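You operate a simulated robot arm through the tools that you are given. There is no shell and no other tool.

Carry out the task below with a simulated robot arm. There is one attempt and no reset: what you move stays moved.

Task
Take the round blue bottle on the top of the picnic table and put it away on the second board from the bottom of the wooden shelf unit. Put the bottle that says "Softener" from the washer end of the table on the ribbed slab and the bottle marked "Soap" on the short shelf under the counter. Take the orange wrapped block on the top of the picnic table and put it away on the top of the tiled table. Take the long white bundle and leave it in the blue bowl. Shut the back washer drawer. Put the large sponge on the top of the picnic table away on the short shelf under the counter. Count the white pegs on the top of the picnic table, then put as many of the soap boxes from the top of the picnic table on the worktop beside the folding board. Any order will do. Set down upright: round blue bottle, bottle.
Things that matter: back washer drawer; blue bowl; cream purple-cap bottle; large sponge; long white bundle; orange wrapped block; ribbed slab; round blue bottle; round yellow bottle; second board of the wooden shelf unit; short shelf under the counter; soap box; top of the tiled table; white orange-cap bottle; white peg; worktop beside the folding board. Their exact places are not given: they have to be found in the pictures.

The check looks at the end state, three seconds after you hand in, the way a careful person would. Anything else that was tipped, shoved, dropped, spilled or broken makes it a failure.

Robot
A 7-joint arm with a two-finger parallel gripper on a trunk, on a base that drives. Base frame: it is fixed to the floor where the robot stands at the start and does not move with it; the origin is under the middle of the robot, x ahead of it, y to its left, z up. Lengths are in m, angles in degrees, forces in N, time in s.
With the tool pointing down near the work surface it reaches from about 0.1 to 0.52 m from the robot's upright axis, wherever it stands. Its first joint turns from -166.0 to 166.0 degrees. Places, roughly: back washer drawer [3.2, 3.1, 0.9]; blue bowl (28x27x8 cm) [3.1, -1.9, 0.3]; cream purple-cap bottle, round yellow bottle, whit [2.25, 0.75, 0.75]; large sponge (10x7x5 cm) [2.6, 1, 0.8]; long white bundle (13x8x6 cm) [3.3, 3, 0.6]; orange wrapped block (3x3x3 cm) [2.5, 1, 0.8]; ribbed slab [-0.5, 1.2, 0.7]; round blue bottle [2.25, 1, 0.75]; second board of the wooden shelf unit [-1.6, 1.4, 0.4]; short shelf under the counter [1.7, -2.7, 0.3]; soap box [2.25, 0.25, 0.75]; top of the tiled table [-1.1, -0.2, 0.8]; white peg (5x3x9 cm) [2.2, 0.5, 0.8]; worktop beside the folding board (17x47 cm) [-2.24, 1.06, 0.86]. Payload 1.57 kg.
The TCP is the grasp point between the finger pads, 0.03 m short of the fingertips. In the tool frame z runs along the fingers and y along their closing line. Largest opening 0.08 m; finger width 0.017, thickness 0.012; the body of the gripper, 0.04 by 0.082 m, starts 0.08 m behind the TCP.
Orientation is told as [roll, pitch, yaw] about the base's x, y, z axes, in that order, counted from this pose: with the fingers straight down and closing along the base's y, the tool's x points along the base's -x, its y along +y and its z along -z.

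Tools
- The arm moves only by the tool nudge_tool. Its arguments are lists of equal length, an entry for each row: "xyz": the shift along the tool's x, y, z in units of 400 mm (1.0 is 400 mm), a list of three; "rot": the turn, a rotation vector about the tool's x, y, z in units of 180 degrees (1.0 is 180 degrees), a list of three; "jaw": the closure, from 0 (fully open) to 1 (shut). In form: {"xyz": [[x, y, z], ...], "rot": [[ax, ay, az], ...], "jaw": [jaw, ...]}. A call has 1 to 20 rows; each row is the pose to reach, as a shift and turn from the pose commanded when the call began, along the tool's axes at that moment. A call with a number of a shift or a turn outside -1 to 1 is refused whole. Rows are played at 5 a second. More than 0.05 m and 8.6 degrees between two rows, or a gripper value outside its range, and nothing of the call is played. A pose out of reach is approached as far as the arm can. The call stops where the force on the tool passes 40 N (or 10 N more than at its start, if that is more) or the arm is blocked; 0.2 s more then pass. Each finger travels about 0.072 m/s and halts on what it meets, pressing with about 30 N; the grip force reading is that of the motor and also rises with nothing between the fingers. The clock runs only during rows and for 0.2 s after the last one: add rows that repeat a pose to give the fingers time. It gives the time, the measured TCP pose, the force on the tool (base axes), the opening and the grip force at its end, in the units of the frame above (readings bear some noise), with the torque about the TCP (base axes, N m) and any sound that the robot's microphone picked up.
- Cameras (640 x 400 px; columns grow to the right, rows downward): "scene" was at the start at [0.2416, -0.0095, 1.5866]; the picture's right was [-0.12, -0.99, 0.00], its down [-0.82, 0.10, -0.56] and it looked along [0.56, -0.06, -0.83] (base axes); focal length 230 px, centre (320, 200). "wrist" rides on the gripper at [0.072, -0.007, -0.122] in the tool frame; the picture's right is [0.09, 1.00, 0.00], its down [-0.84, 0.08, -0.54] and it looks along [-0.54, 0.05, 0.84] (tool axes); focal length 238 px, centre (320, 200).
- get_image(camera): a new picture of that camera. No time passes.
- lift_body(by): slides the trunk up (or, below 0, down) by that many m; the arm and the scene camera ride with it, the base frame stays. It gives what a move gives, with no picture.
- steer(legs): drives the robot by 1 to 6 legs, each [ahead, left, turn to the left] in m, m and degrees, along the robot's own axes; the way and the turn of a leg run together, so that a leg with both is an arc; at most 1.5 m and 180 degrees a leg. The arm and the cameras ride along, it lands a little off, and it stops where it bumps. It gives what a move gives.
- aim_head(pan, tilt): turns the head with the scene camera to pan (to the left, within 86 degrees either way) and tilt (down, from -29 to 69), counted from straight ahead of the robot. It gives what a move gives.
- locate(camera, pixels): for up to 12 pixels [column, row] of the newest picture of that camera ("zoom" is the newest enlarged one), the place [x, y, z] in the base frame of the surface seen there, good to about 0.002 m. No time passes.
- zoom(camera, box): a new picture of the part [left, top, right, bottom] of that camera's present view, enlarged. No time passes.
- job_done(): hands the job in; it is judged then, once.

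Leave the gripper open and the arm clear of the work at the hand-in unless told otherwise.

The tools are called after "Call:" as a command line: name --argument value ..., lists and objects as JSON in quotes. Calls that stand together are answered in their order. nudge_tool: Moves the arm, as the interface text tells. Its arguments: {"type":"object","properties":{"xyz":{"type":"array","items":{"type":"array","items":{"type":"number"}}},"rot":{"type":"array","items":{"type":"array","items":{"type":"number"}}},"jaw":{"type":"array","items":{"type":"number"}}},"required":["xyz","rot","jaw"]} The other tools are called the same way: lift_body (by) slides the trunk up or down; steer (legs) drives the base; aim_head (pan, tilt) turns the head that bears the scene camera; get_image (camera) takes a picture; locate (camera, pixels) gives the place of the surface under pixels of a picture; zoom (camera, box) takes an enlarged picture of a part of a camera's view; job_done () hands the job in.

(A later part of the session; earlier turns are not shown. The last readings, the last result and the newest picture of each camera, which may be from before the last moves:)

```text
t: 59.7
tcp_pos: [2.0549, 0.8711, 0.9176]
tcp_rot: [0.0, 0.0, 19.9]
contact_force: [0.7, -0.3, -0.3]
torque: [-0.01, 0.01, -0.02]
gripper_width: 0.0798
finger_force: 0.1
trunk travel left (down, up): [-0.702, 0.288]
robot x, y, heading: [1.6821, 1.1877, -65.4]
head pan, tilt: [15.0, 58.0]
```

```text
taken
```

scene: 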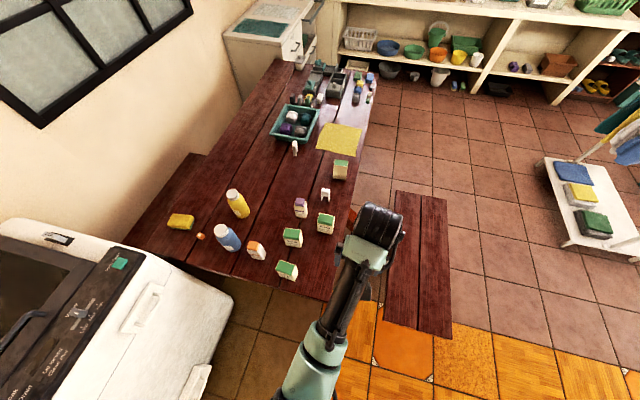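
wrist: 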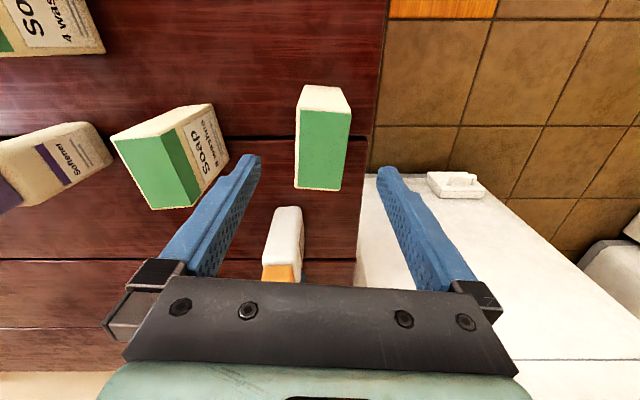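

The box sits centred between the fingers. I descend 0.087 m.

Call:
nudge_tool --xyz '[[0, 0, 0.075], [0, 0, 0.15], [0, 0, 0.2175], [0, 0, 0.2175]]' --rot '[[0, 0, 0], [0, 0, 0], [0, 0, 0], [0, 0, 0]]' --jaw '[0, 0, 0, 0]'

Call:
nudge_tool --xyz '[[0, 0, 0], [0, 0, 0], [0, 0, 0], [0, 0, 0], [0, 0, 0]]' --rot '[[0, 0, 0], [0, 0, 0], [0, 0, 0], [0, 0, 0], [0, 0, 0]]' --jaw '[0.3, 0.6, 1, 1, 1]'

```text
t: 60.7
tcp_pos: [2.0544, 0.8722, 0.8309]
tcp_rot: [0.0, 0.0, 20.0]
contact_force: [0.0, -0.3, -0.4]
torque: [0.01, -0.02, 0.05]
gripper_width: 0.0803
finger_force: 0.0
trunk travel left (down, up): [-0.702, 0.288]
robot x, y, heading: [1.6805, 1.1856, -65.3]
head pan, tilt: [15.0, 58.0]
```

```text
t: 61.9
tcp_pos: [2.0547, 0.8716, 0.8307]
tcp_rot: [0.0, -0.1, 19.9]
contact_force: [-0.9, 0.2, -0.8]
torque: [-0.02, -0.06, -0.02]
gripper_width: 0.0401
finger_force: 30.1
trunk travel left (down, up): [-0.702, 0.288]
robot x, y, heading: [1.6846, 1.1892, -65.8]
head pan, tilt: [15.0, 58.0]
```

Gripped (opening 0.040, 30 N). I raise the trunk and check the hold.

Call:
lift_body --by 0.28

Call:
get_image --camera "wrist"

Call:
get_image --camera "scene"

```text
t: 64.7
tcp_pos: [2.056, 0.8718, 1.112]
tcp_rot: [0.0, 0.0, 19.9]
contact_force: [0.3, -0.9, -1.7]
torque: [-0.01, -0.04, 0.01]
gripper_width: 0.0401
finger_force: 30.4
trunk travel left (down, up): [-0.982, 0.008]
robot x, y, heading: [1.6821, 1.1859, -65.5]
head pan, tilt: [15.0, 58.0]
```

```text
taken
```

wrist: 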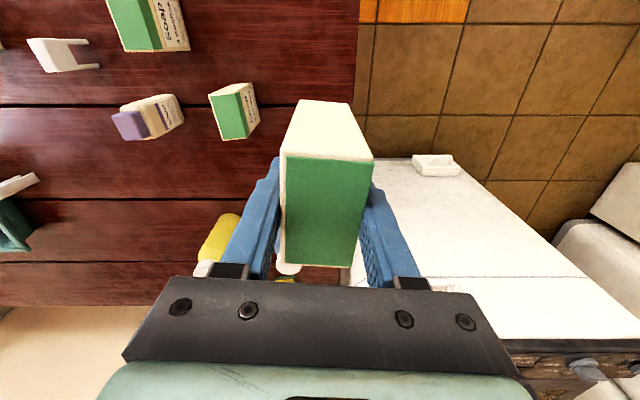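

```text
taken
```

scene: 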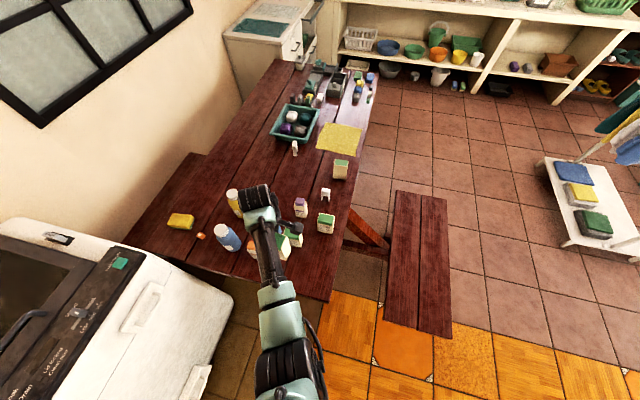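

Box held. I back off to open floor and turn to face west (toward the tiled table/shelf unit side), then look.

Call:
steer --legs '[[0.2, -0.9, 0], [0, 0, -114.5]]'

Call:
aim_head --pan 0 --tilt 35

Call:
get_image --camera "scene"

```text
t: 74.4
tcp_pos: [0.5032, 0.4249, 1.1117]
tcp_rot: [0.0, 0.0, -95.2]
contact_force: [0.0, 0.3, -1.3]
torque: [0.0, 0.03, 0.01]
gripper_width: 0.0395
finger_force: 30.3
trunk travel left (down, up): [-0.982, 0.008]
robot x, y, heading: [0.9449, 0.6286, 179.5]
head pan, tilt: [15.0, 58.0]
```

```text
t: 75.2
tcp_pos: [0.5036, 0.4257, 1.1122]
tcp_rot: [0.0, 0.0, -95.2]
contact_force: [-0.2, -0.4, -1.7]
torque: [0.0, 0.03, -0.01]
gripper_width: 0.0397
finger_force: 29.9
trunk travel left (down, up): [-0.982, 0.008]
robot x, y, heading: [0.9442, 0.6307, 179.4]
head pan, tilt: [0.0, 35.0]
```

```text
taken
```

scene: 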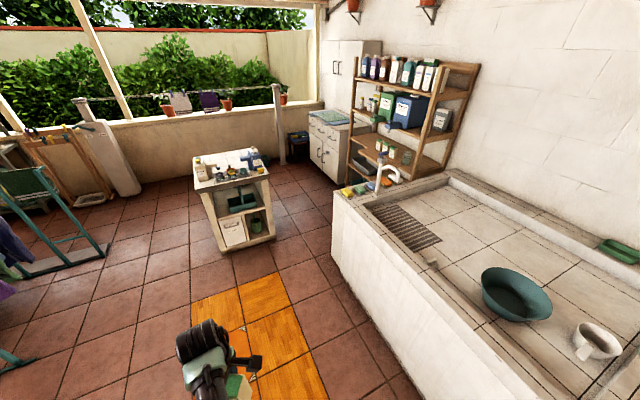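

Call:
locate --camera "scene" --pixels '[[332, 262], [275, 243], [215, 252], [334, 195], [270, 180], [390, 370], [330, 185], [345, 195], [305, 160]]'

Call:
zoom --camera "scene" --box '[290, 40, 490, 200]'

```text
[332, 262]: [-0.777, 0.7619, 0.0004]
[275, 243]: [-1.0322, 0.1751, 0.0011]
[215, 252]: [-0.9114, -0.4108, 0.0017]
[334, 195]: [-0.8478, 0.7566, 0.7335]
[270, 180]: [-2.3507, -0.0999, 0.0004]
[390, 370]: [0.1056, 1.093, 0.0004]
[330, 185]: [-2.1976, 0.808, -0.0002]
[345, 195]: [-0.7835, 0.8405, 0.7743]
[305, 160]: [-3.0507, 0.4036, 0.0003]
```

```text
2.50 times, centred on (390, 120) of scene
```

zoom: 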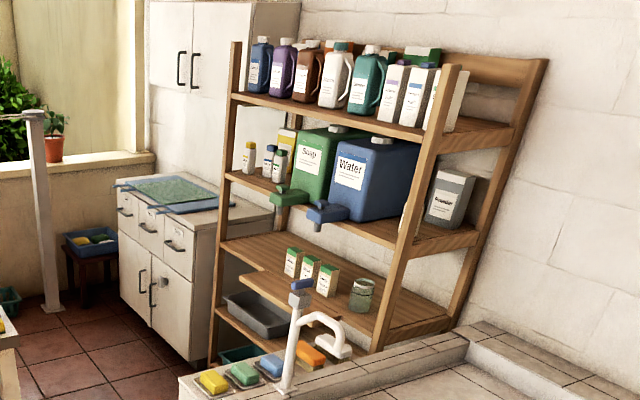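

The gap between tub corner (−0.78, 0.76) and tiled table (−1.03, 0.175) is ~0.6 m. I locate the cabinet top features in the zoom.

Call:
locate --camera "zoom" --pixels '[[190, 235], [205, 225], [210, 215], [170, 214], [120, 190], [130, 205], [160, 180], [225, 195], [218, 205], [197, 243], [150, 195], [228, 222]]'

Call:
zoom --camera "scene" --box '[300, 90, 370, 140]'

```text
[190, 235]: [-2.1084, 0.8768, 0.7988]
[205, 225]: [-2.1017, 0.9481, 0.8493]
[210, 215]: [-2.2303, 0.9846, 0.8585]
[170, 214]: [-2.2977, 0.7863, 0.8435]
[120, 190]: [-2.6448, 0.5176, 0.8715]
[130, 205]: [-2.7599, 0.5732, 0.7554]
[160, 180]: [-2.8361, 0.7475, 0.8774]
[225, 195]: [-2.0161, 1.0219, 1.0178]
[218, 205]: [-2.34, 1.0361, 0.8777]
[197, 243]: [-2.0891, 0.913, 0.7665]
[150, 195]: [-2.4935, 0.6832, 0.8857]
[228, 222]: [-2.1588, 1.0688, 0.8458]
```

```text
8.00 times, centred on (335, 115) of scene
```

zoom: 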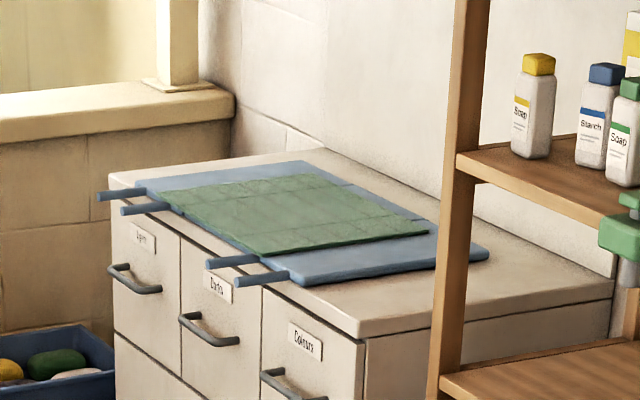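

I locate points of the free strip on the cabinet top in this zoom.

Call:
locate --camera "zoom" --pixels '[[362, 318], [608, 290], [488, 252], [300, 280], [500, 290], [410, 300], [375, 200], [560, 270], [430, 232], [330, 300]]'

Call:
nudge_tool --xyz '[[0.1, 0, -0.1], [0.2, 0, -0.21], [0.3, 0, -0.21], [0.4, 0, -0.21], [0.5, 0, -0.21]]' --rot '[[0, 0, 0], [0, 0, 0], [0, 0, 0], [0, 0, 0], [0, 0, 0]]' --jaw '[1, 1, 1, 1, 1]'

```text
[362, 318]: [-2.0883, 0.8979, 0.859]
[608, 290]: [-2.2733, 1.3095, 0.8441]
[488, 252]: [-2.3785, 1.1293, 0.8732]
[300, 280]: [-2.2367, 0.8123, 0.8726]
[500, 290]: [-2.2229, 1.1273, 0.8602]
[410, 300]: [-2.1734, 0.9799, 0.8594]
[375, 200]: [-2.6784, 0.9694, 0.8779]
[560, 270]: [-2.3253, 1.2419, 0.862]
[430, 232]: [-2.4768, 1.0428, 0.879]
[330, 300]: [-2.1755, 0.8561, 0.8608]
```

```text
refused: row 1 steps farther than a row can; nothing moved
```

The strip is ~17 cm wide with its right-front corner at (−2.088, 0.898), z 0.860. Now I lift and centre the arm with smaller steps.

Call:
nudge_tool --xyz '[[0, 0, -0.1], [0.05, 0, -0.2], [0.15, 0, -0.21], [0.25, 0, -0.21], [0.35, 0, -0.21], [0.45, 0, -0.21], [0.5, 0, -0.21]]' --rot '[[0, 0, 0], [0, 0, 0], [0, 0, 0], [0, 0, 0], [0, 0, 0], [0, 0, 0], [0, 0, 0]]' --jaw '[1, 1, 1, 1, 1, 1, 1]'

Call:
steer --legs '[[1.385, 0.37, 0], [0, 0, -22.4]]'

Call:
get_image --camera "scene"

```text
t: 76.8
tcp_pos: [0.5229, 0.6247, 1.1947]
tcp_rot: [0.2, -0.1, -95.0]
contact_force: [1.0, -0.5, -2.4]
torque: [-0.02, -0.01, 0.01]
gripper_width: 0.0397
finger_force: 29.8
trunk travel left (down, up): [-0.982, 0.008]
robot x, y, heading: [0.9461, 0.6298, 179.4]
head pan, tilt: [0.0, 35.0]
```

```text
t: 85.2
tcp_pos: [-0.8427, 0.4331, 1.1973]
tcp_rot: [0.2, 0.0, -118.1]
contact_force: [0.1, 0.5, -1.9]
torque: [-0.02, 0.0, 0.0]
gripper_width: 0.0399
finger_force: 29.9
trunk travel left (down, up): [-0.982, 0.008]
robot x, y, heading: [-0.4517, 0.2711, 156.6]
head pan, tilt: [0.0, 35.0]
```

```text
taken
```

scene: 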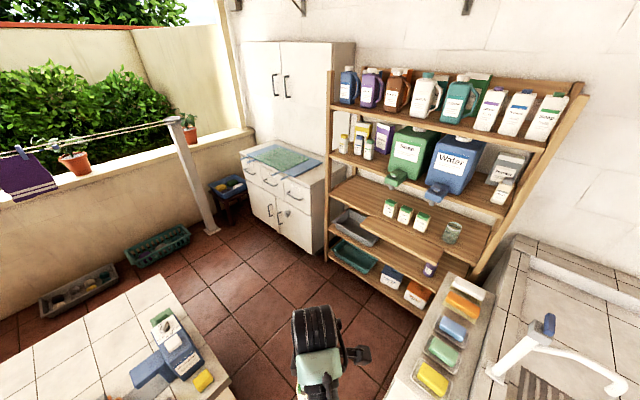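

Exactly where intended. I zoom on the shelf unit and locate its second board and clearances (for later), then the gap sides.

Call:
zoom --camera "scene" --box '[310, 170, 500, 320]'

Call:
locate --camera "zoom" --pixels '[[80, 145], [180, 235], [300, 230], [260, 260], [390, 330], [70, 100], [250, 200], [400, 250], [480, 210], [55, 170], [410, 355], [330, 260]]'

Call:
locate --camera "scene" --pixels '[[388, 385], [232, 385], [200, 385], [445, 285], [300, 390]]'

```text
2.67 times, centred on (405, 245) of scene
```

zoom: 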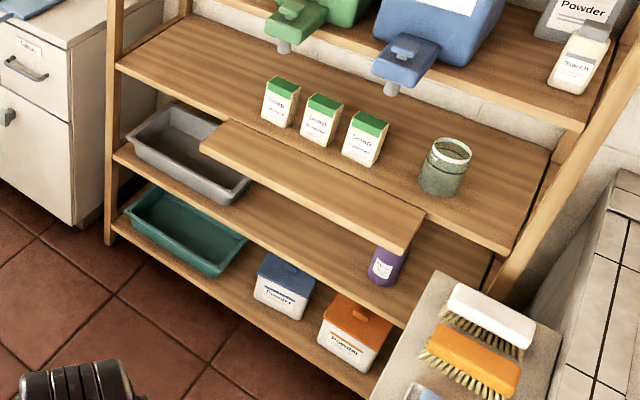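

```text
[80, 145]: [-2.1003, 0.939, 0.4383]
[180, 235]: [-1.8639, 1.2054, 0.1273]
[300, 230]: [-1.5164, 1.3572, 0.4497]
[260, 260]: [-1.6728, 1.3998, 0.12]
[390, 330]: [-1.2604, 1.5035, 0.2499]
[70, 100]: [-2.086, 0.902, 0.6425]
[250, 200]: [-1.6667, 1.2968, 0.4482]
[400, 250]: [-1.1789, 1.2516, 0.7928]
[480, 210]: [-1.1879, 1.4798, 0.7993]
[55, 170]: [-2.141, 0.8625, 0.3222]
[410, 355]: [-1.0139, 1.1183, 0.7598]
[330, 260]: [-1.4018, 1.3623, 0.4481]
```

```text
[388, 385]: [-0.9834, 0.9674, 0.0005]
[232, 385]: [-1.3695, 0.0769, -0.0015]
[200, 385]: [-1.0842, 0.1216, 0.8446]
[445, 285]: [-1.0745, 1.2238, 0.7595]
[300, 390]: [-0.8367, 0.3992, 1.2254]
```

Second board is at z≈0.449, third at ~0.79 with a pull-out ledge. Now I pass the gap: ahead 0.95 along heading 156.6°.

Call:
steer --legs '[[0.5, 0, 0], [0.45, 0, 0]]'

Call:
get_image --camera "scene"

```text
t: 90.5
tcp_pos: [-1.7205, 0.8054, 1.1955]
tcp_rot: [-0.1, 0.0, -117.6]
contact_force: [-0.1, -0.4, -2.2]
torque: [0.01, -0.03, -0.01]
gripper_width: 0.04
finger_force: 30.4
trunk travel left (down, up): [-0.982, 0.008]
robot x, y, heading: [-1.3251, 0.6493, 156.8]
head pan, tilt: [0.0, 35.0]
```

```text
taken
```

scene: 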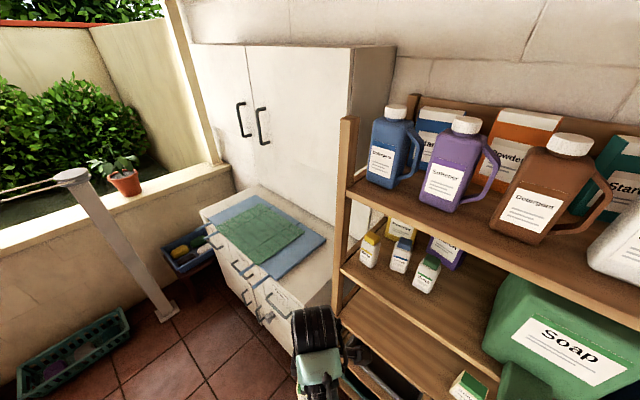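

Passed the gap without a bump. I locate the post base, stool, cabinet lower front to choose the standing spot.

Call:
locate --camera "scene" --pixels '[[165, 312], [130, 330], [190, 270], [200, 212], [330, 300], [285, 345], [290, 210], [240, 190], [330, 260], [345, 310], [310, 285], [345, 120]]'

Call:
zoom --camera "scene" --box '[190, 170, 370, 330]'

```text
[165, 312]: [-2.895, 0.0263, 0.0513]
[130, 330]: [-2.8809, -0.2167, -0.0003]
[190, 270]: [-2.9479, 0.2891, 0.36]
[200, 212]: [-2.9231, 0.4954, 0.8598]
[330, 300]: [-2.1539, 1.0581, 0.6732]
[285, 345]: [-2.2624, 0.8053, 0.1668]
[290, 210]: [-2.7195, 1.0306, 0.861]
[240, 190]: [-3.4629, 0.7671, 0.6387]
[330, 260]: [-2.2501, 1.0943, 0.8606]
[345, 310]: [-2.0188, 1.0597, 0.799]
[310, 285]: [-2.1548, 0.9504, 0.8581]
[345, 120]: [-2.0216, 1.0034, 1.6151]
```

```text
2.50 times, centred on (280, 250) of scene
```

zoom: 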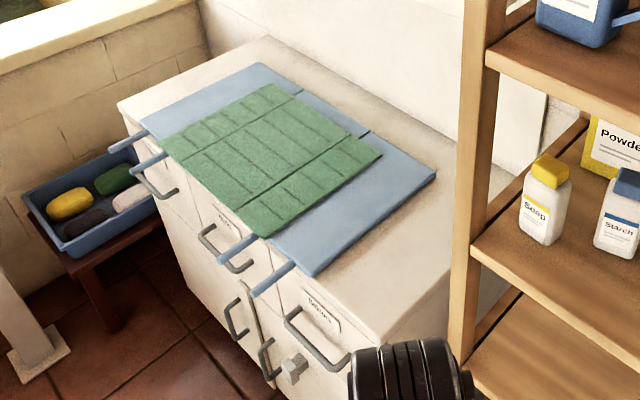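

I get precise strip edges from this zoom, then drive to stand in front of the cabinet.

Call:
locate --camera "zoom" --pixels '[[314, 277], [436, 180], [382, 332], [440, 290], [350, 290], [400, 270], [455, 200], [420, 230]]'

Call:
steer --legs '[[0.6, 0.39, 0], [0, 0, -42.8]]'

Call:
aim_head --pan 0 --tilt 50

Call:
get_image --camera "scene"

```text
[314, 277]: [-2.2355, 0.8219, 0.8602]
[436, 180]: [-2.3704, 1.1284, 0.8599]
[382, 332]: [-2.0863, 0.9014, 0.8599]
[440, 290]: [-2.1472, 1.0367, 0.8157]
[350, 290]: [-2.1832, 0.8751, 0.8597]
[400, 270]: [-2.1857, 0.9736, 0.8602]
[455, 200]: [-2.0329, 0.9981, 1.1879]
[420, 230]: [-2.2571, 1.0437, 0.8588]
```

```text
t: 96.3
tcp_pos: [-2.2141, 0.9072, 1.1954]
tcp_rot: [0.0, 0.1, -160.3]
contact_force: [-0.3, 1.1, -1.7]
torque: [-0.02, 0.01, 0.0]
gripper_width: 0.0396
finger_force: 30.1
trunk travel left (down, up): [-0.982, 0.008]
robot x, y, heading: [-2.0307, 0.524, 114.5]
head pan, tilt: [0.0, 35.0]
```

```text
t: 97.1
tcp_pos: [-2.2134, 0.9078, 1.1949]
tcp_rot: [0.0, 0.1, -160.3]
contact_force: [-0.2, 0.3, -3.0]
torque: [-0.01, 0.0, -0.01]
gripper_width: 0.0396
finger_force: 29.9
trunk travel left (down, up): [-0.982, 0.008]
robot x, y, heading: [-2.0312, 0.5239, 114.6]
head pan, tilt: [0.0, 50.0]
```

```text
taken
```

scene: 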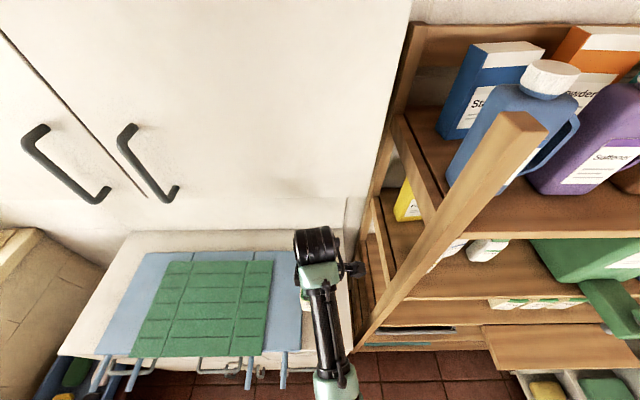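

I'm over the strip. I'll place box A at depth ≈0.25 along the strip: (−2.262, 1.091). Move there at height.

Call:
nudge_tool --xyz '[[0.01, -0.1, 0], [0.02, -0.2, 0], [0.03, -0.3, 0], [0.04, -0.4, 0], [0.04, -0.472, 0]]' --rot '[[0, 0, 0], [0, 0, 0], [0, 0, 0], [0, 0, 0], [0, 0, 0]]' --jaw '[1, 1, 1, 1, 1]'

Call:
get_image --camera "wrist"

Call:
get_image --camera "scene"

```text
t: 98.5
tcp_pos: [-2.2436, 1.0225, 1.1958]
tcp_rot: [0.4, -0.1, -159.1]
contact_force: [-0.5, 0.3, -2.4]
torque: [0.03, 0.02, 0.0]
gripper_width: 0.0397
finger_force: 29.6
trunk travel left (down, up): [-0.982, 0.008]
robot x, y, heading: [-2.0298, 0.518, 114.4]
head pan, tilt: [0.0, 50.0]
stopped in row 5: the arm was blocked; the commanded pose is now the measured one
```

```text
taken
```

wrist: 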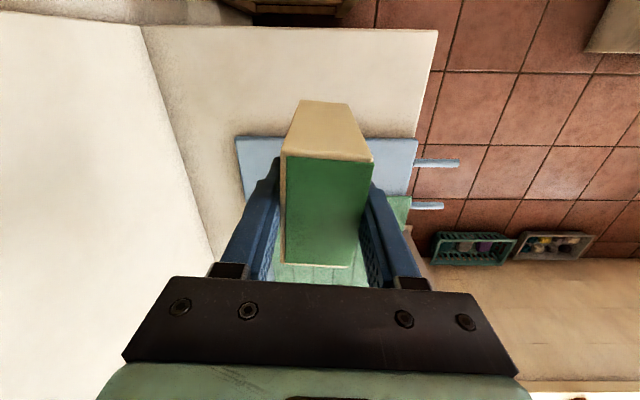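

```text
taken
```

scene: 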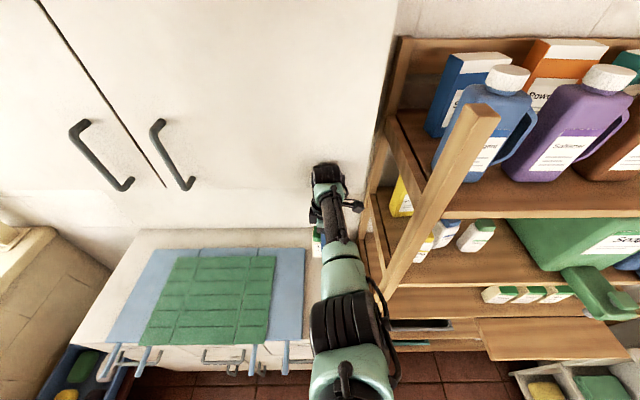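

The arm was blocked: the wrist touched the tall cupboard behind the worktop. I locate that cupboard face and back off slightly.

Call:
locate --camera "scene" --pixels '[[330, 165], [310, 150], [345, 150], [300, 210], [320, 190], [360, 195], [310, 235]]'

Call:
nudge_tool --xyz '[[0, 0.05, 0], [0, 0.075, 0]]' --rot '[[0, 0, 0], [0, 0, 0]]' --jaw '[1, 1]'

```text
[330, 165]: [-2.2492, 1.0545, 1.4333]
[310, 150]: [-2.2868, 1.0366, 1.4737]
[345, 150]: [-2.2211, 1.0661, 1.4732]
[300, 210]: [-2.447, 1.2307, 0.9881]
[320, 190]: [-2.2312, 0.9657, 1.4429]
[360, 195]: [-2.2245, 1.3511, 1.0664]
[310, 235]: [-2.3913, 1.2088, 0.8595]
```

```text
t: 99.1
tcp_pos: [-2.2414, 1.0209, 1.1839]
tcp_rot: [1.3, -0.3, -159.9]
contact_force: [-0.5, 0.4, -1.8]
torque: [-0.08, -0.03, 0.0]
gripper_width: 0.0397
finger_force: 29.6
trunk travel left (down, up): [-0.982, 0.008]
robot x, y, heading: [-2.0284, 0.5211, 114.4]
head pan, tilt: [0.0, 50.0]
```

There's a hanging cupboard whose front overhangs above z≈1.2–1.4. I lower the trunk 0.19 so the wrist can pass beneath, and look.

Call:
nudge_tool --xyz '[[0, 0.05, 0], [0, 0.1, 0]]' --rot '[[0, 0, 0], [0, 0, 0]]' --jaw '[1, 1]'

Call:
lift_body --by -0.18

Call:
get_image --camera "scene"

Call:
locate --camera "scene" --pixels '[[200, 230], [200, 215], [200, 200], [200, 180], [320, 130], [330, 160]]'

```text
t: 99.7
tcp_pos: [-2.2335, 0.996, 1.1686]
tcp_rot: [3.6, 0.1, -159.8]
contact_force: [0.7, -0.8, -2.6]
torque: [-0.01, 0.06, -0.04]
gripper_width: 0.0397
finger_force: 30.0
trunk travel left (down, up): [-0.982, 0.008]
robot x, y, heading: [-2.0289, 0.5237, 114.4]
head pan, tilt: [0.0, 50.0]
```

```text
t: 101.7
tcp_pos: [-2.2333, 0.9976, 0.9908]
tcp_rot: [3.3, -0.1, -159.8]
contact_force: [0.3, 0.3, -3.1]
torque: [0.03, 0.01, -0.03]
gripper_width: 0.0399
finger_force: 30.4
trunk travel left (down, up): [-0.802, 0.188]
robot x, y, heading: [-2.0303, 0.5229, 114.7]
head pan, tilt: [0.0, 50.0]
```

```text
taken
```

scene: 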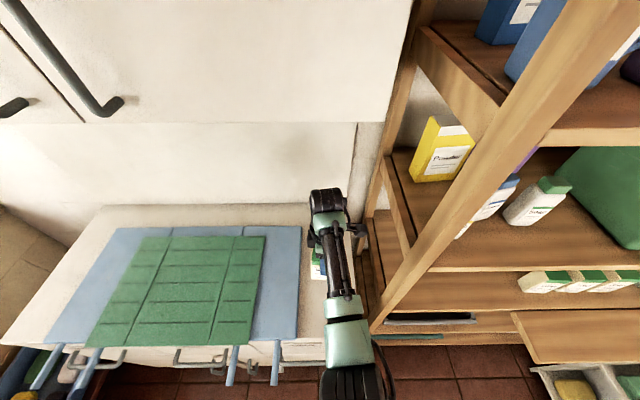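

```text
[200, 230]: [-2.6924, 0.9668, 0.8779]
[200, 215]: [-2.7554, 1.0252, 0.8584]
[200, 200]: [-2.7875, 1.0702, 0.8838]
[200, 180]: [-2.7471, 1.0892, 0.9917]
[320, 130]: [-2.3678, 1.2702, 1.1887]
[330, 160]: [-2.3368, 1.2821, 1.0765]
```

Now the wrist is below the hanging cupboard. I correct the ~3.3° tilt and move to (−2.255, 1.075).

Call:
nudge_tool --xyz '[[0, 0, 0], [0.008, -0.1, 0], [0.016, -0.2, 0], [0.016, -0.2, 0]]' --rot '[[0.0183, 0, 0], [0.0183, 0, 0], [0.0183, 0, 0], [0.0183, 0, 0]]' --jaw '[1, 1, 1, 1]'

Call:
get_image --camera "scene"

Call:
get_image --camera "wrist"

```text
t: 102.7
tcp_pos: [-2.2554, 1.0758, 0.9855]
tcp_rot: [-0.1, 0.0, -159.9]
contact_force: [0.3, -0.2, -2.0]
torque: [-0.03, 0.02, -0.02]
gripper_width: 0.0395
finger_force: 30.0
trunk travel left (down, up): [-0.802, 0.188]
robot x, y, heading: [-2.0271, 0.5199, 114.4]
head pan, tilt: [0.0, 50.0]
```

```text
taken
```

scene: 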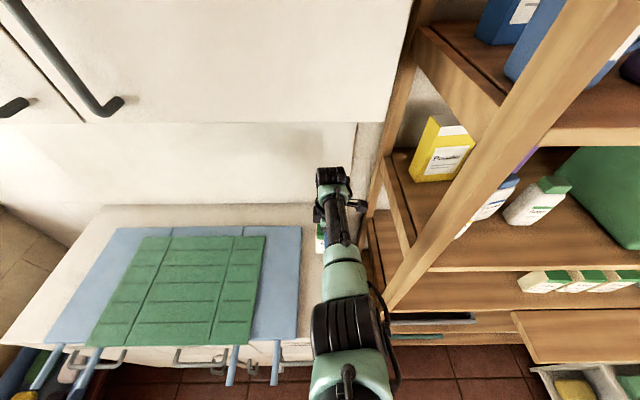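

```text
taken
```

wrist: 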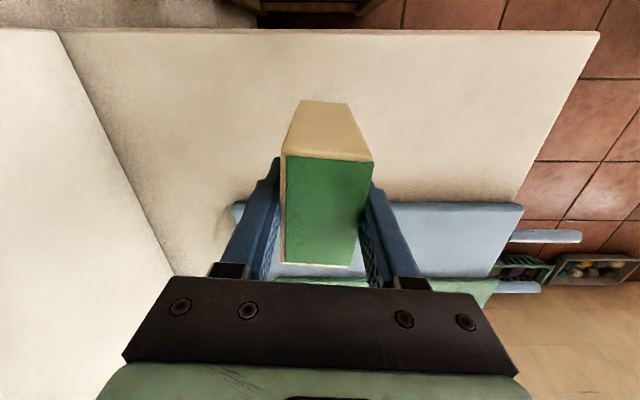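

Box is 8 cm from the folding-board edge, well inside the strip. I lower 0.044 m to just touch (TCP z ≈0.941).

Call:
nudge_tool --xyz '[[0, 0, 0.05], [0, 0, 0.09], [0, 0, 0.105], [0, 0, 0.11], [0, 0, 0.11]]' --rot '[[0, 0, 0], [0, 0, 0], [0, 0, 0], [0, 0, 0], [0, 0, 0]]' --jaw '[1, 1, 1, 1, 1]'

```text
t: 103.9
tcp_pos: [-2.2553, 1.0747, 0.9419]
tcp_rot: [-0.2, 0.1, -159.8]
contact_force: [-0.1, -0.7, -0.5]
torque: [0.0, 0.02, -0.02]
gripper_width: 0.0397
finger_force: 29.6
trunk travel left (down, up): [-0.802, 0.188]
robot x, y, heading: [-2.0298, 0.5168, 114.6]
head pan, tilt: [0.0, 50.0]
```

Force shows the weight being taken over. I go 1.5 mm lower, then open.

Call:
nudge_tool --xyz '[[0, 0, 0.004], [0, 0, 0.004]]' --rot '[[0, 0, 0], [0, 0, 0]]' --jaw '[1, 1]'

Call:
nudge_tool --xyz '[[0, 0, 0], [0, 0, 0], [0, 0, 0], [0, 0, 0], [0, 0, -0.05], [0, 0, -0.15], [0, 0, -0.25], [0, 0, -0.3]]' --rot '[[0, 0, 0], [0, 0, 0], [0, 0, 0], [0, 0, 0], [0, 0, 0], [0, 0, 0], [0, 0, 0], [0, 0, 0]]' --jaw '[0.4, 0.2, 0, 0, 0, 0, 0, 0]'

Call:
get_image --camera "wrist"

```text
t: 104.5
tcp_pos: [-2.2557, 1.0753, 0.9429]
tcp_rot: [-0.2, 0.0, -159.7]
contact_force: [1.5, -0.1, 7.2]
torque: [-0.32, 0.1, 0.06]
gripper_width: 0.0397
finger_force: 30.3
trunk travel left (down, up): [-0.802, 0.188]
robot x, y, heading: [-2.0287, 0.522, 114.4]
head pan, tilt: [0.0, 50.0]
```

```text
t: 106.3
tcp_pos: [-2.254, 1.0735, 1.0618]
tcp_rot: [0.0, 0.0, -159.7]
contact_force: [-0.7, 0.0, -0.1]
torque: [-0.03, 0.0, 0.02]
gripper_width: 0.0801
finger_force: 0.1
trunk travel left (down, up): [-0.802, 0.188]
robot x, y, heading: [-2.0315, 0.5191, 114.4]
head pan, tilt: [0.0, 50.0]
```

```text
taken
```

wrist: 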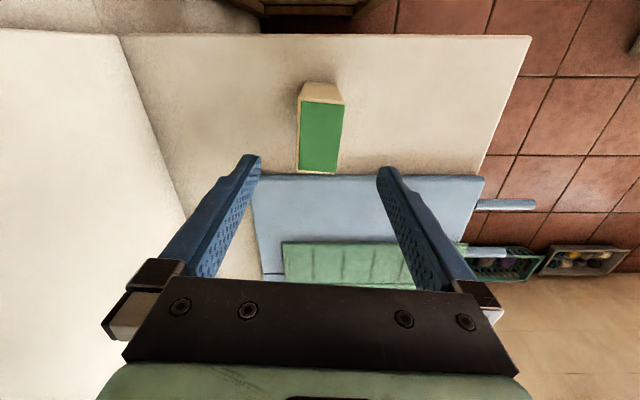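

Box A stands on the worktop. I retract along the strip, raise the trunk, and turn around to drive back through the gap.

Call:
nudge_tool --xyz '[[0, 0.1, 0], [0, 0.2, 0], [0, 0.3, 0], [0, 0.4, 0]]' --rot '[[0, 0, 0], [0, 0, 0], [0, 0, 0], [0, 0, 0]]' --jaw '[0, 0, 0, 0]'

Call:
lift_body --by 0.18

Call:
get_image --camera "scene"

Call:
zoom --camera "scene" --box '[60, 200, 360, 390]'

```text
t: 107.3
tcp_pos: [-2.2, 0.9231, 1.0607]
tcp_rot: [-0.1, 0.0, -159.9]
contact_force: [0.6, 0.3, 0.5]
torque: [0.03, -0.02, 0.01]
gripper_width: 0.08
finger_force: 0.1
trunk travel left (down, up): [-0.802, 0.188]
robot x, y, heading: [-2.0306, 0.5233, 114.4]
head pan, tilt: [0.0, 50.0]
```

```text
t: 109.3
tcp_pos: [-2.1998, 0.9236, 1.2394]
tcp_rot: [0.0, 0.0, -159.8]
contact_force: [-0.5, 0.4, -0.1]
torque: [0.04, -0.02, 0.01]
gripper_width: 0.0802
finger_force: 0.0
trunk travel left (down, up): [-0.982, 0.008]
robot x, y, heading: [-2.0334, 0.519, 114.8]
head pan, tilt: [0.0, 50.0]
```

```text
taken
```

scene: 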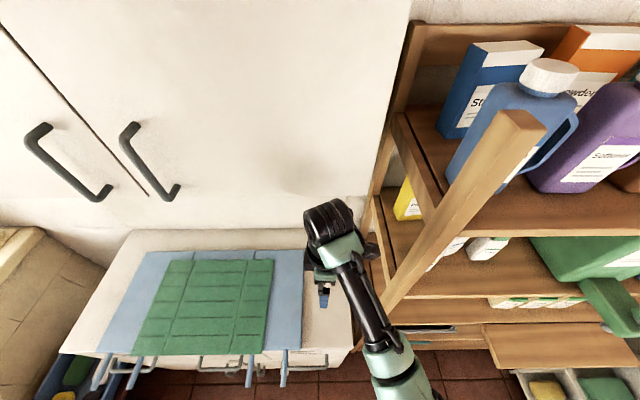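

```text
2.11 times, centred on (210, 295) of scene
```

zoom: 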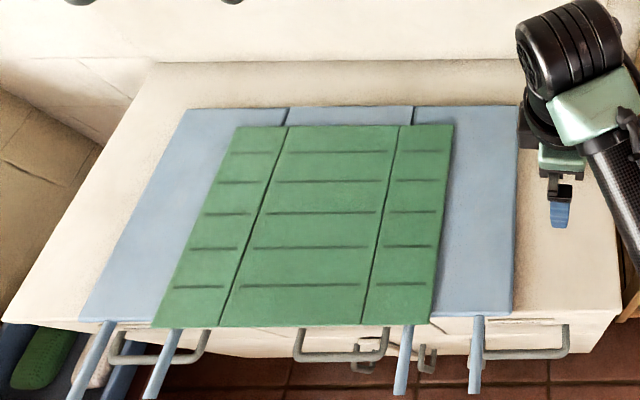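

I turn counter-clockwise to heading ≈−23° and go back through the gap.

Call:
steer --legs '[[0, 0, 120], [0, 0, 102.5], [0.557, 0.391, 0], [0.5, 0, 0], [0.5, 0, 0]]'

Call:
aim_head --pan 0 --tilt 35

Call:
get_image --camera "scene"

```text
t: 127.5
tcp_pos: [-0.0519, 0.0219, 1.2409]
tcp_rot: [-0.2, 0.1, 60.6]
contact_force: [0.6, 0.5, 0.1]
torque: [-0.03, 0.01, -0.01]
gripper_width: 0.0801
finger_force: 0.1
trunk travel left (down, up): [-0.982, 0.008]
robot x, y, heading: [-0.4463, 0.2193, -25.1]
head pan, tilt: [0.0, 50.0]
```

```text
t: 128.2
tcp_pos: [-0.0512, 0.0224, 1.2406]
tcp_rot: [0.0, 0.0, 60.5]
contact_force: [-0.3, -0.3, -0.6]
torque: [0.02, -0.02, -0.01]
gripper_width: 0.0798
finger_force: 0.1
trunk travel left (down, up): [-0.982, 0.008]
robot x, y, heading: [-0.4459, 0.2203, -25.2]
head pan, tilt: [0.0, 35.0]
```

```text
taken
```

scene: 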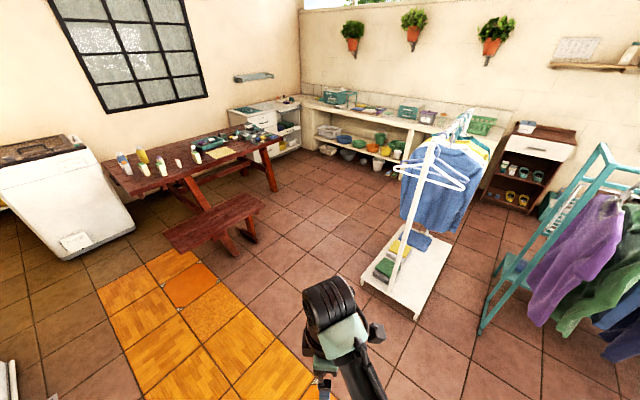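

Now I return to the washer end of the table: two legs toward (1.35, 1.0), then turn to face the table corner.

Call:
steer --legs '[[0.647, 0.735, 0], [0.647, 0.735, 0], [0, 0, -20]]'

Call:
aim_head --pan 0 --tilt 55

Call:
get_image --camera "scene"

```text
t: 139.1
tcp_pos: [1.6519, 0.6817, 1.2397]
tcp_rot: [0.0, 0.0, 40.3]
contact_force: [0.0, 0.2, 0.5]
torque: [0.02, -0.02, 0.02]
gripper_width: 0.0801
finger_force: 0.1
trunk travel left (down, up): [-0.982, 0.008]
robot x, y, heading: [1.3498, 0.9998, -45.1]
head pan, tilt: [0.0, 35.0]
```

```text
t: 139.9
tcp_pos: [1.6509, 0.6827, 1.2393]
tcp_rot: [-0.1, 0.1, 40.4]
contact_force: [0.3, -0.3, -1.0]
torque: [0.0, 0.02, -0.03]
gripper_width: 0.08
finger_force: 0.1
trunk travel left (down, up): [-0.982, 0.008]
robot x, y, heading: [1.3526, 1.0033, -45.2]
head pan, tilt: [0.0, 55.0]
```

```text
taken
```

scene: 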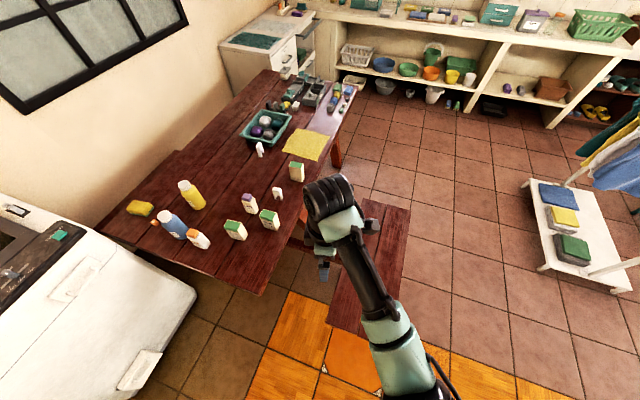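

I locate the table corner, bench end, and soap box B and C corners.

Call:
locate --camera "scene" --pixels '[[262, 292], [330, 322], [385, 335], [372, 202], [408, 208], [300, 200], [230, 283]]'

Call:
zoom --camera "scene" --box '[220, 180, 300, 245]'

```text
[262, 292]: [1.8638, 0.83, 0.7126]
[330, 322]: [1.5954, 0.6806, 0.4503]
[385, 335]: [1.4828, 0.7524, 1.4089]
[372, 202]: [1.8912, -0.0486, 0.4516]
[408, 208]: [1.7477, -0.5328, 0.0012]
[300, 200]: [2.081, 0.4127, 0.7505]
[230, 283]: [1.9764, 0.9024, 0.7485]
```

```text
6.15 times, centred on (260, 212) of scene
```

zoom: 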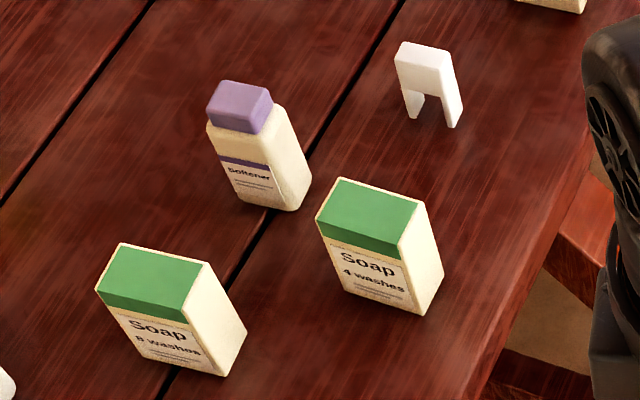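

I locate the top corners of boxes B and C, and the Softener bottle.

Call:
locate --camera "zoom" --pixels '[[124, 247], [206, 266], [187, 320], [99, 290], [343, 182], [424, 204], [398, 254], [319, 216], [240, 85], [270, 96], [250, 120], [212, 105]]'

```text
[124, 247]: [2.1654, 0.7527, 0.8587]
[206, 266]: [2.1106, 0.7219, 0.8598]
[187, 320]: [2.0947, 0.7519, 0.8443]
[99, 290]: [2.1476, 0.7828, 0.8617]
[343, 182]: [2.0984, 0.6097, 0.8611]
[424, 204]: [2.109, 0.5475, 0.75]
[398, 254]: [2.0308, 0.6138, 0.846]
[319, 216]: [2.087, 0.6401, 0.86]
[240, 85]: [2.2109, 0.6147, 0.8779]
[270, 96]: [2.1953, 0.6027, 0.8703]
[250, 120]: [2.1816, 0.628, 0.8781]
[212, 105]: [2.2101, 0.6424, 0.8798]
```

Box B: centre (2.129, 0.752), yaw ≈29.5°. I move closer to (1.63, 1.05).

Call:
steer --legs '[[0.162, 0.23, 0]]'

```text
t: 141.9
tcp_pos: [1.9259, 0.7283, 1.24]
tcp_rot: [-0.1, 0.1, 40.3]
contact_force: [-0.7, -0.4, -0.1]
torque: [0.03, -0.01, 0.01]
gripper_width: 0.0801
finger_force: 0.0
trunk travel left (down, up): [-0.982, 0.008]
robot x, y, heading: [1.6268, 1.048, -45.5]
head pan, tilt: [0.0, 55.0]
```

I move over box B and turn the gripper −10.8°.

Call:
nudge_tool --xyz '[[-0.085, -0.057, 0.02], [-0.17, -0.113, 0.04], [-0.255, -0.17, 0.06], [-0.34, -0.226, 0.08], [-0.4256, -0.283, 0.1], [-0.4256, -0.283, 0.1]]' --rot '[[0, 0, 0.015], [0, 0, 0.03], [0, 0, 0.045], [0, 0, 0.06], [0, 0, 0.06], [0, 0, 0.06]]' --jaw '[0, 0, 0, 0, 0, 0]'

Call:
get_image --camera "wrist"

```text
t: 143.3
tcp_pos: [2.1309, 0.7518, 1.1996]
tcp_rot: [-0.1, 0.0, 29.6]
contact_force: [0.4, 0.0, 0.2]
torque: [-0.01, -0.03, 0.01]
gripper_width: 0.0799
finger_force: 0.0
trunk travel left (down, up): [-0.982, 0.008]
robot x, y, heading: [1.6287, 1.0464, -45.2]
head pan, tilt: [0.0, 55.0]
```

```text
taken
```

wrist: 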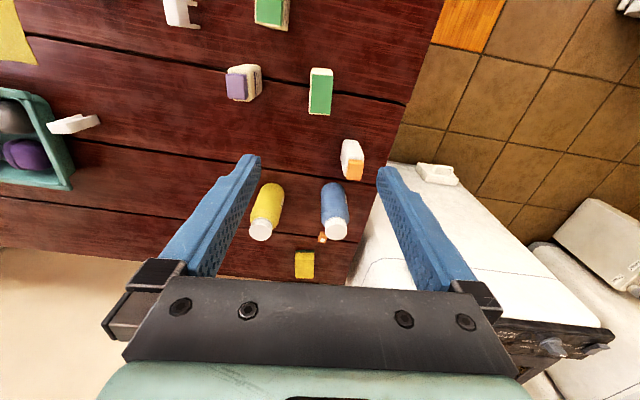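

Aligned over B. Lower the trunk 0.285, then descend and grip.

Call:
lift_body --by -0.285

Call:
get_image --camera "wrist"

```text
t: 146.1
tcp_pos: [2.1303, 0.7512, 0.9151]
tcp_rot: [0.0, 0.0, 29.6]
contact_force: [1.1, -0.1, -0.1]
torque: [-0.02, -0.02, -0.01]
gripper_width: 0.08
finger_force: 0.1
trunk travel left (down, up): [-0.697, 0.293]
robot x, y, heading: [1.6288, 1.0484, -45.2]
head pan, tilt: [0.0, 55.0]
```

```text
taken
```

wrist: 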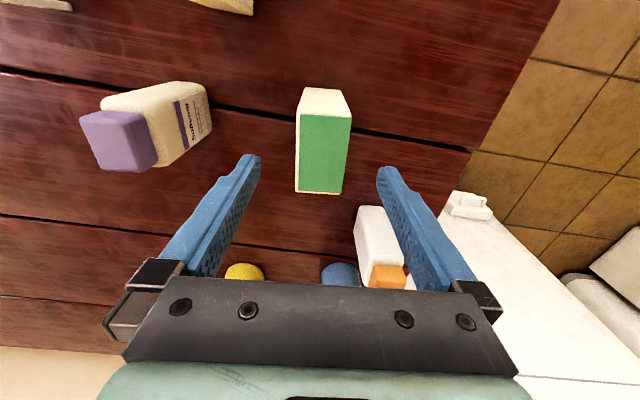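

Box centred; Starch is 7+ cm clear of the right finger. Descend 0.085 and grip.

Call:
nudge_tool --xyz '[[0, 0, 0.075], [0, 0, 0.15], [0, 0, 0.212], [0, 0, 0.212], [0, 0, 0.212], [0, 0, 0.212], [0, 0, 0.212], [0, 0, 0.212], [0, 0, 0.212]]' --rot '[[0, 0, 0], [0, 0, 0], [0, 0, 0], [0, 0, 0], [0, 0, 0], [0, 0, 0], [0, 0, 0], [0, 0, 0], [0, 0, 0]]' --jaw '[0, 0, 0, 0, 0.3, 0.6, 1, 1, 1]'

Call:
lift_body --by 0.285

Call:
get_image --camera "wrist"

```text
t: 148.1
tcp_pos: [2.131, 0.7514, 0.8301]
tcp_rot: [-0.1, 0.0, 29.6]
contact_force: [-0.4, 0.1, 0.1]
torque: [0.07, -0.02, 0.0]
gripper_width: 0.0399
finger_force: 30.3
trunk travel left (down, up): [-0.697, 0.293]
robot x, y, heading: [1.6262, 1.0445, -45.3]
head pan, tilt: [0.0, 55.0]
```

```text
t: 151.0
tcp_pos: [2.131, 0.7522, 1.1142]
tcp_rot: [0.0, 0.0, 29.5]
contact_force: [-0.3, 0.0, -2.0]
torque: [0.0, 0.01, 0.0]
gripper_width: 0.0398
finger_force: 29.7
trunk travel left (down, up): [-0.982, 0.008]
robot x, y, heading: [1.6288, 1.0472, -45.3]
head pan, tilt: [0.0, 55.0]
```

```text
taken
```

wrist: 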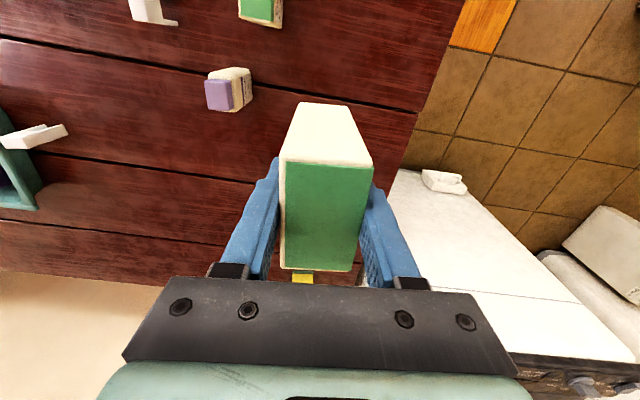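

Held. I retract and lift the arm, then drive back toward the gap.

Call:
nudge_tool --xyz '[[0.03, 0.05, -0.1], [0.06, 0.1, -0.2], [0.1, 0.17, -0.21], [0.14, 0.24, -0.21], [0.175, 0.303, -0.21]]' --rot '[[0, 0, 0], [0, 0, 0], [0, 0, 0], [0, 0, 0], [0, 0, 0]]' --jaw '[1, 1, 1, 1, 1]'

Call:
steer --legs '[[-0.451, -1.01, 0], [-0.451, -1.01, 0], [0, 0, -157.9]]'

```text
t: 152.2
tcp_pos: [2.0092, 0.8219, 1.2001]
tcp_rot: [-0.1, -0.1, 29.6]
contact_force: [0.0, -0.5, -1.5]
torque: [0.0, 0.01, 0.0]
gripper_width: 0.0401
finger_force: 29.7
trunk travel left (down, up): [-0.982, 0.008]
robot x, y, heading: [1.6314, 1.0469, -45.5]
head pan, tilt: [0.0, 55.0]
```

```text
t: 169.7
tcp_pos: [-0.8889, 0.354, 1.1992]
tcp_rot: [0.0, 0.0, -129.8]
contact_force: [0.0, 0.2, -2.0]
torque: [0.01, -0.02, -0.01]
gripper_width: 0.0396
finger_force: 30.1
trunk travel left (down, up): [-0.982, 0.008]
robot x, y, heading: [-0.4504, 0.2796, 155.3]
head pan, tilt: [0.0, 55.0]
```

Through the gap again (ahead 0.95), then to the cabinet.

Call:
steer --legs '[[0.5, 0, 0], [0.45, 0, 0]]'

```text
t: 174.9
tcp_pos: [-1.7501, 0.7525, 1.1989]
tcp_rot: [-0.1, 0.0, -129.9]
contact_force: [0.6, 0.0, -1.3]
torque: [0.02, -0.05, -0.03]
gripper_width: 0.0396
finger_force: 29.9
trunk travel left (down, up): [-0.982, 0.008]
robot x, y, heading: [-1.3148, 0.6753, 155.2]
head pan, tilt: [0.0, 55.0]
```

Call:
steer --legs '[[0.576, 0.459, 0], [0, 0, -40.7]]'

Call:
get_image --camera "scene"

```text
t: 180.8
tcp_pos: [-2.306, 0.8433, 1.1986]
tcp_rot: [0.0, 0.0, -170.8]
contact_force: [-0.1, 1.1, -1.9]
torque: [-0.02, -0.03, -0.02]
gripper_width: 0.0396
finger_force: 30.1
trunk travel left (down, up): [-0.982, 0.008]
robot x, y, heading: [-2.0291, 0.4972, 114.3]
head pan, tilt: [0.0, 55.0]
```

```text
taken
```

scene: 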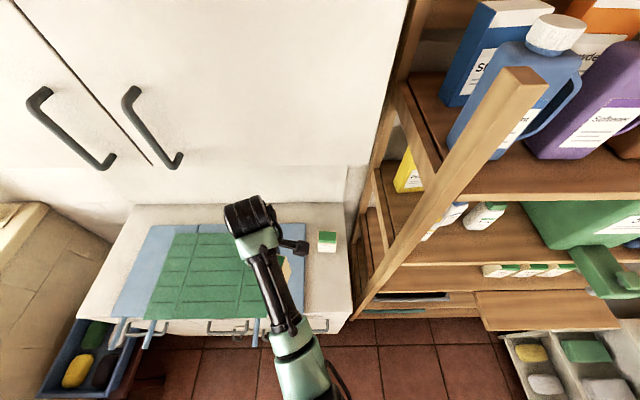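

I move over the strip's front part (−2.197, 0.944) and turn the grip to line up with the strip.

Call:
nudge_tool --xyz '[[0.08, -0.05, 0], [0.16, -0.1, 0], [0.24, -0.155, 0], [0.309, -0.205, 0], [0.309, -0.205, 0]]' --rot '[[0, 0, -0.0167], [0, 0, -0.0333], [0, 0, -0.05], [0, 0, -0.0667], [0, 0, -0.0667]]' --jaw '[1, 1, 1, 1, 1]'

Call:
lift_body --by -0.215

Call:
get_image --camera "wrist"

```text
t: 182.0
tcp_pos: [-2.1963, 0.9454, 1.1992]
tcp_rot: [0.0, 0.0, -158.9]
contact_force: [-0.3, -1.2, -1.8]
torque: [0.03, -0.01, 0.04]
gripper_width: 0.0397
finger_force: 30.0
trunk travel left (down, up): [-0.982, 0.008]
robot x, y, heading: [-2.0224, 0.5011, 114.0]
head pan, tilt: [0.0, 55.0]
```

```text
t: 184.3
tcp_pos: [-2.1964, 0.9449, 0.9839]
tcp_rot: [0.2, 0.0, -158.8]
contact_force: [-0.1, 0.2, -2.6]
torque: [0.0, 0.01, 0.02]
gripper_width: 0.0398
finger_force: 29.7
trunk travel left (down, up): [-0.767, 0.223]
robot x, y, heading: [-2.0284, 0.5018, 114.3]
head pan, tilt: [0.0, 55.0]
```

```text
taken
```

wrist: 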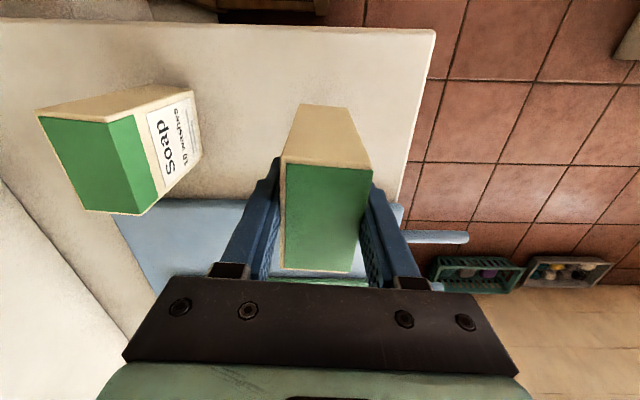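

Good alignment. Lower to z≈0.941 and release.

Call:
nudge_tool --xyz '[[0, 0, 0.05], [0, 0, 0.09], [0, 0, 0.105], [0, 0, 0.108], [0, 0, 0.108]]' --rot '[[0, 0, 0], [0, 0, 0], [0, 0, 0], [0, 0, 0], [0, 0, 0]]' --jaw '[1, 1, 1, 1, 1]'

```text
t: 185.5
tcp_pos: [-2.1961, 0.9438, 0.9414]
tcp_rot: [-0.1, 0.0, -158.9]
contact_force: [-0.5, 1.4, -1.6]
torque: [0.01, 0.02, 0.01]
gripper_width: 0.0396
finger_force: 30.0
trunk travel left (down, up): [-0.767, 0.223]
robot x, y, heading: [-2.024, 0.4993, 114.3]
head pan, tilt: [0.0, 55.0]
```

Not yet touching; I lower 2 mm more, then open and rise.

Call:
nudge_tool --xyz '[[0, 0, 0.003], [0, 0, 0.006], [0, 0, 0.006]]' --rot '[[0, 0, 0], [0, 0, 0], [0, 0, 0]]' --jaw '[1, 1, 1]'

```text
t: 186.3
tcp_pos: [-2.198, 0.9447, 0.9403]
tcp_rot: [-0.1, 0.0, -158.7]
contact_force: [0.5, -2.6, 7.9]
torque: [-0.38, 0.09, 0.04]
gripper_width: 0.0397
finger_force: 29.8
trunk travel left (down, up): [-0.767, 0.223]
robot x, y, heading: [-2.0239, 0.5016, 114.3]
head pan, tilt: [0.0, 55.0]
```

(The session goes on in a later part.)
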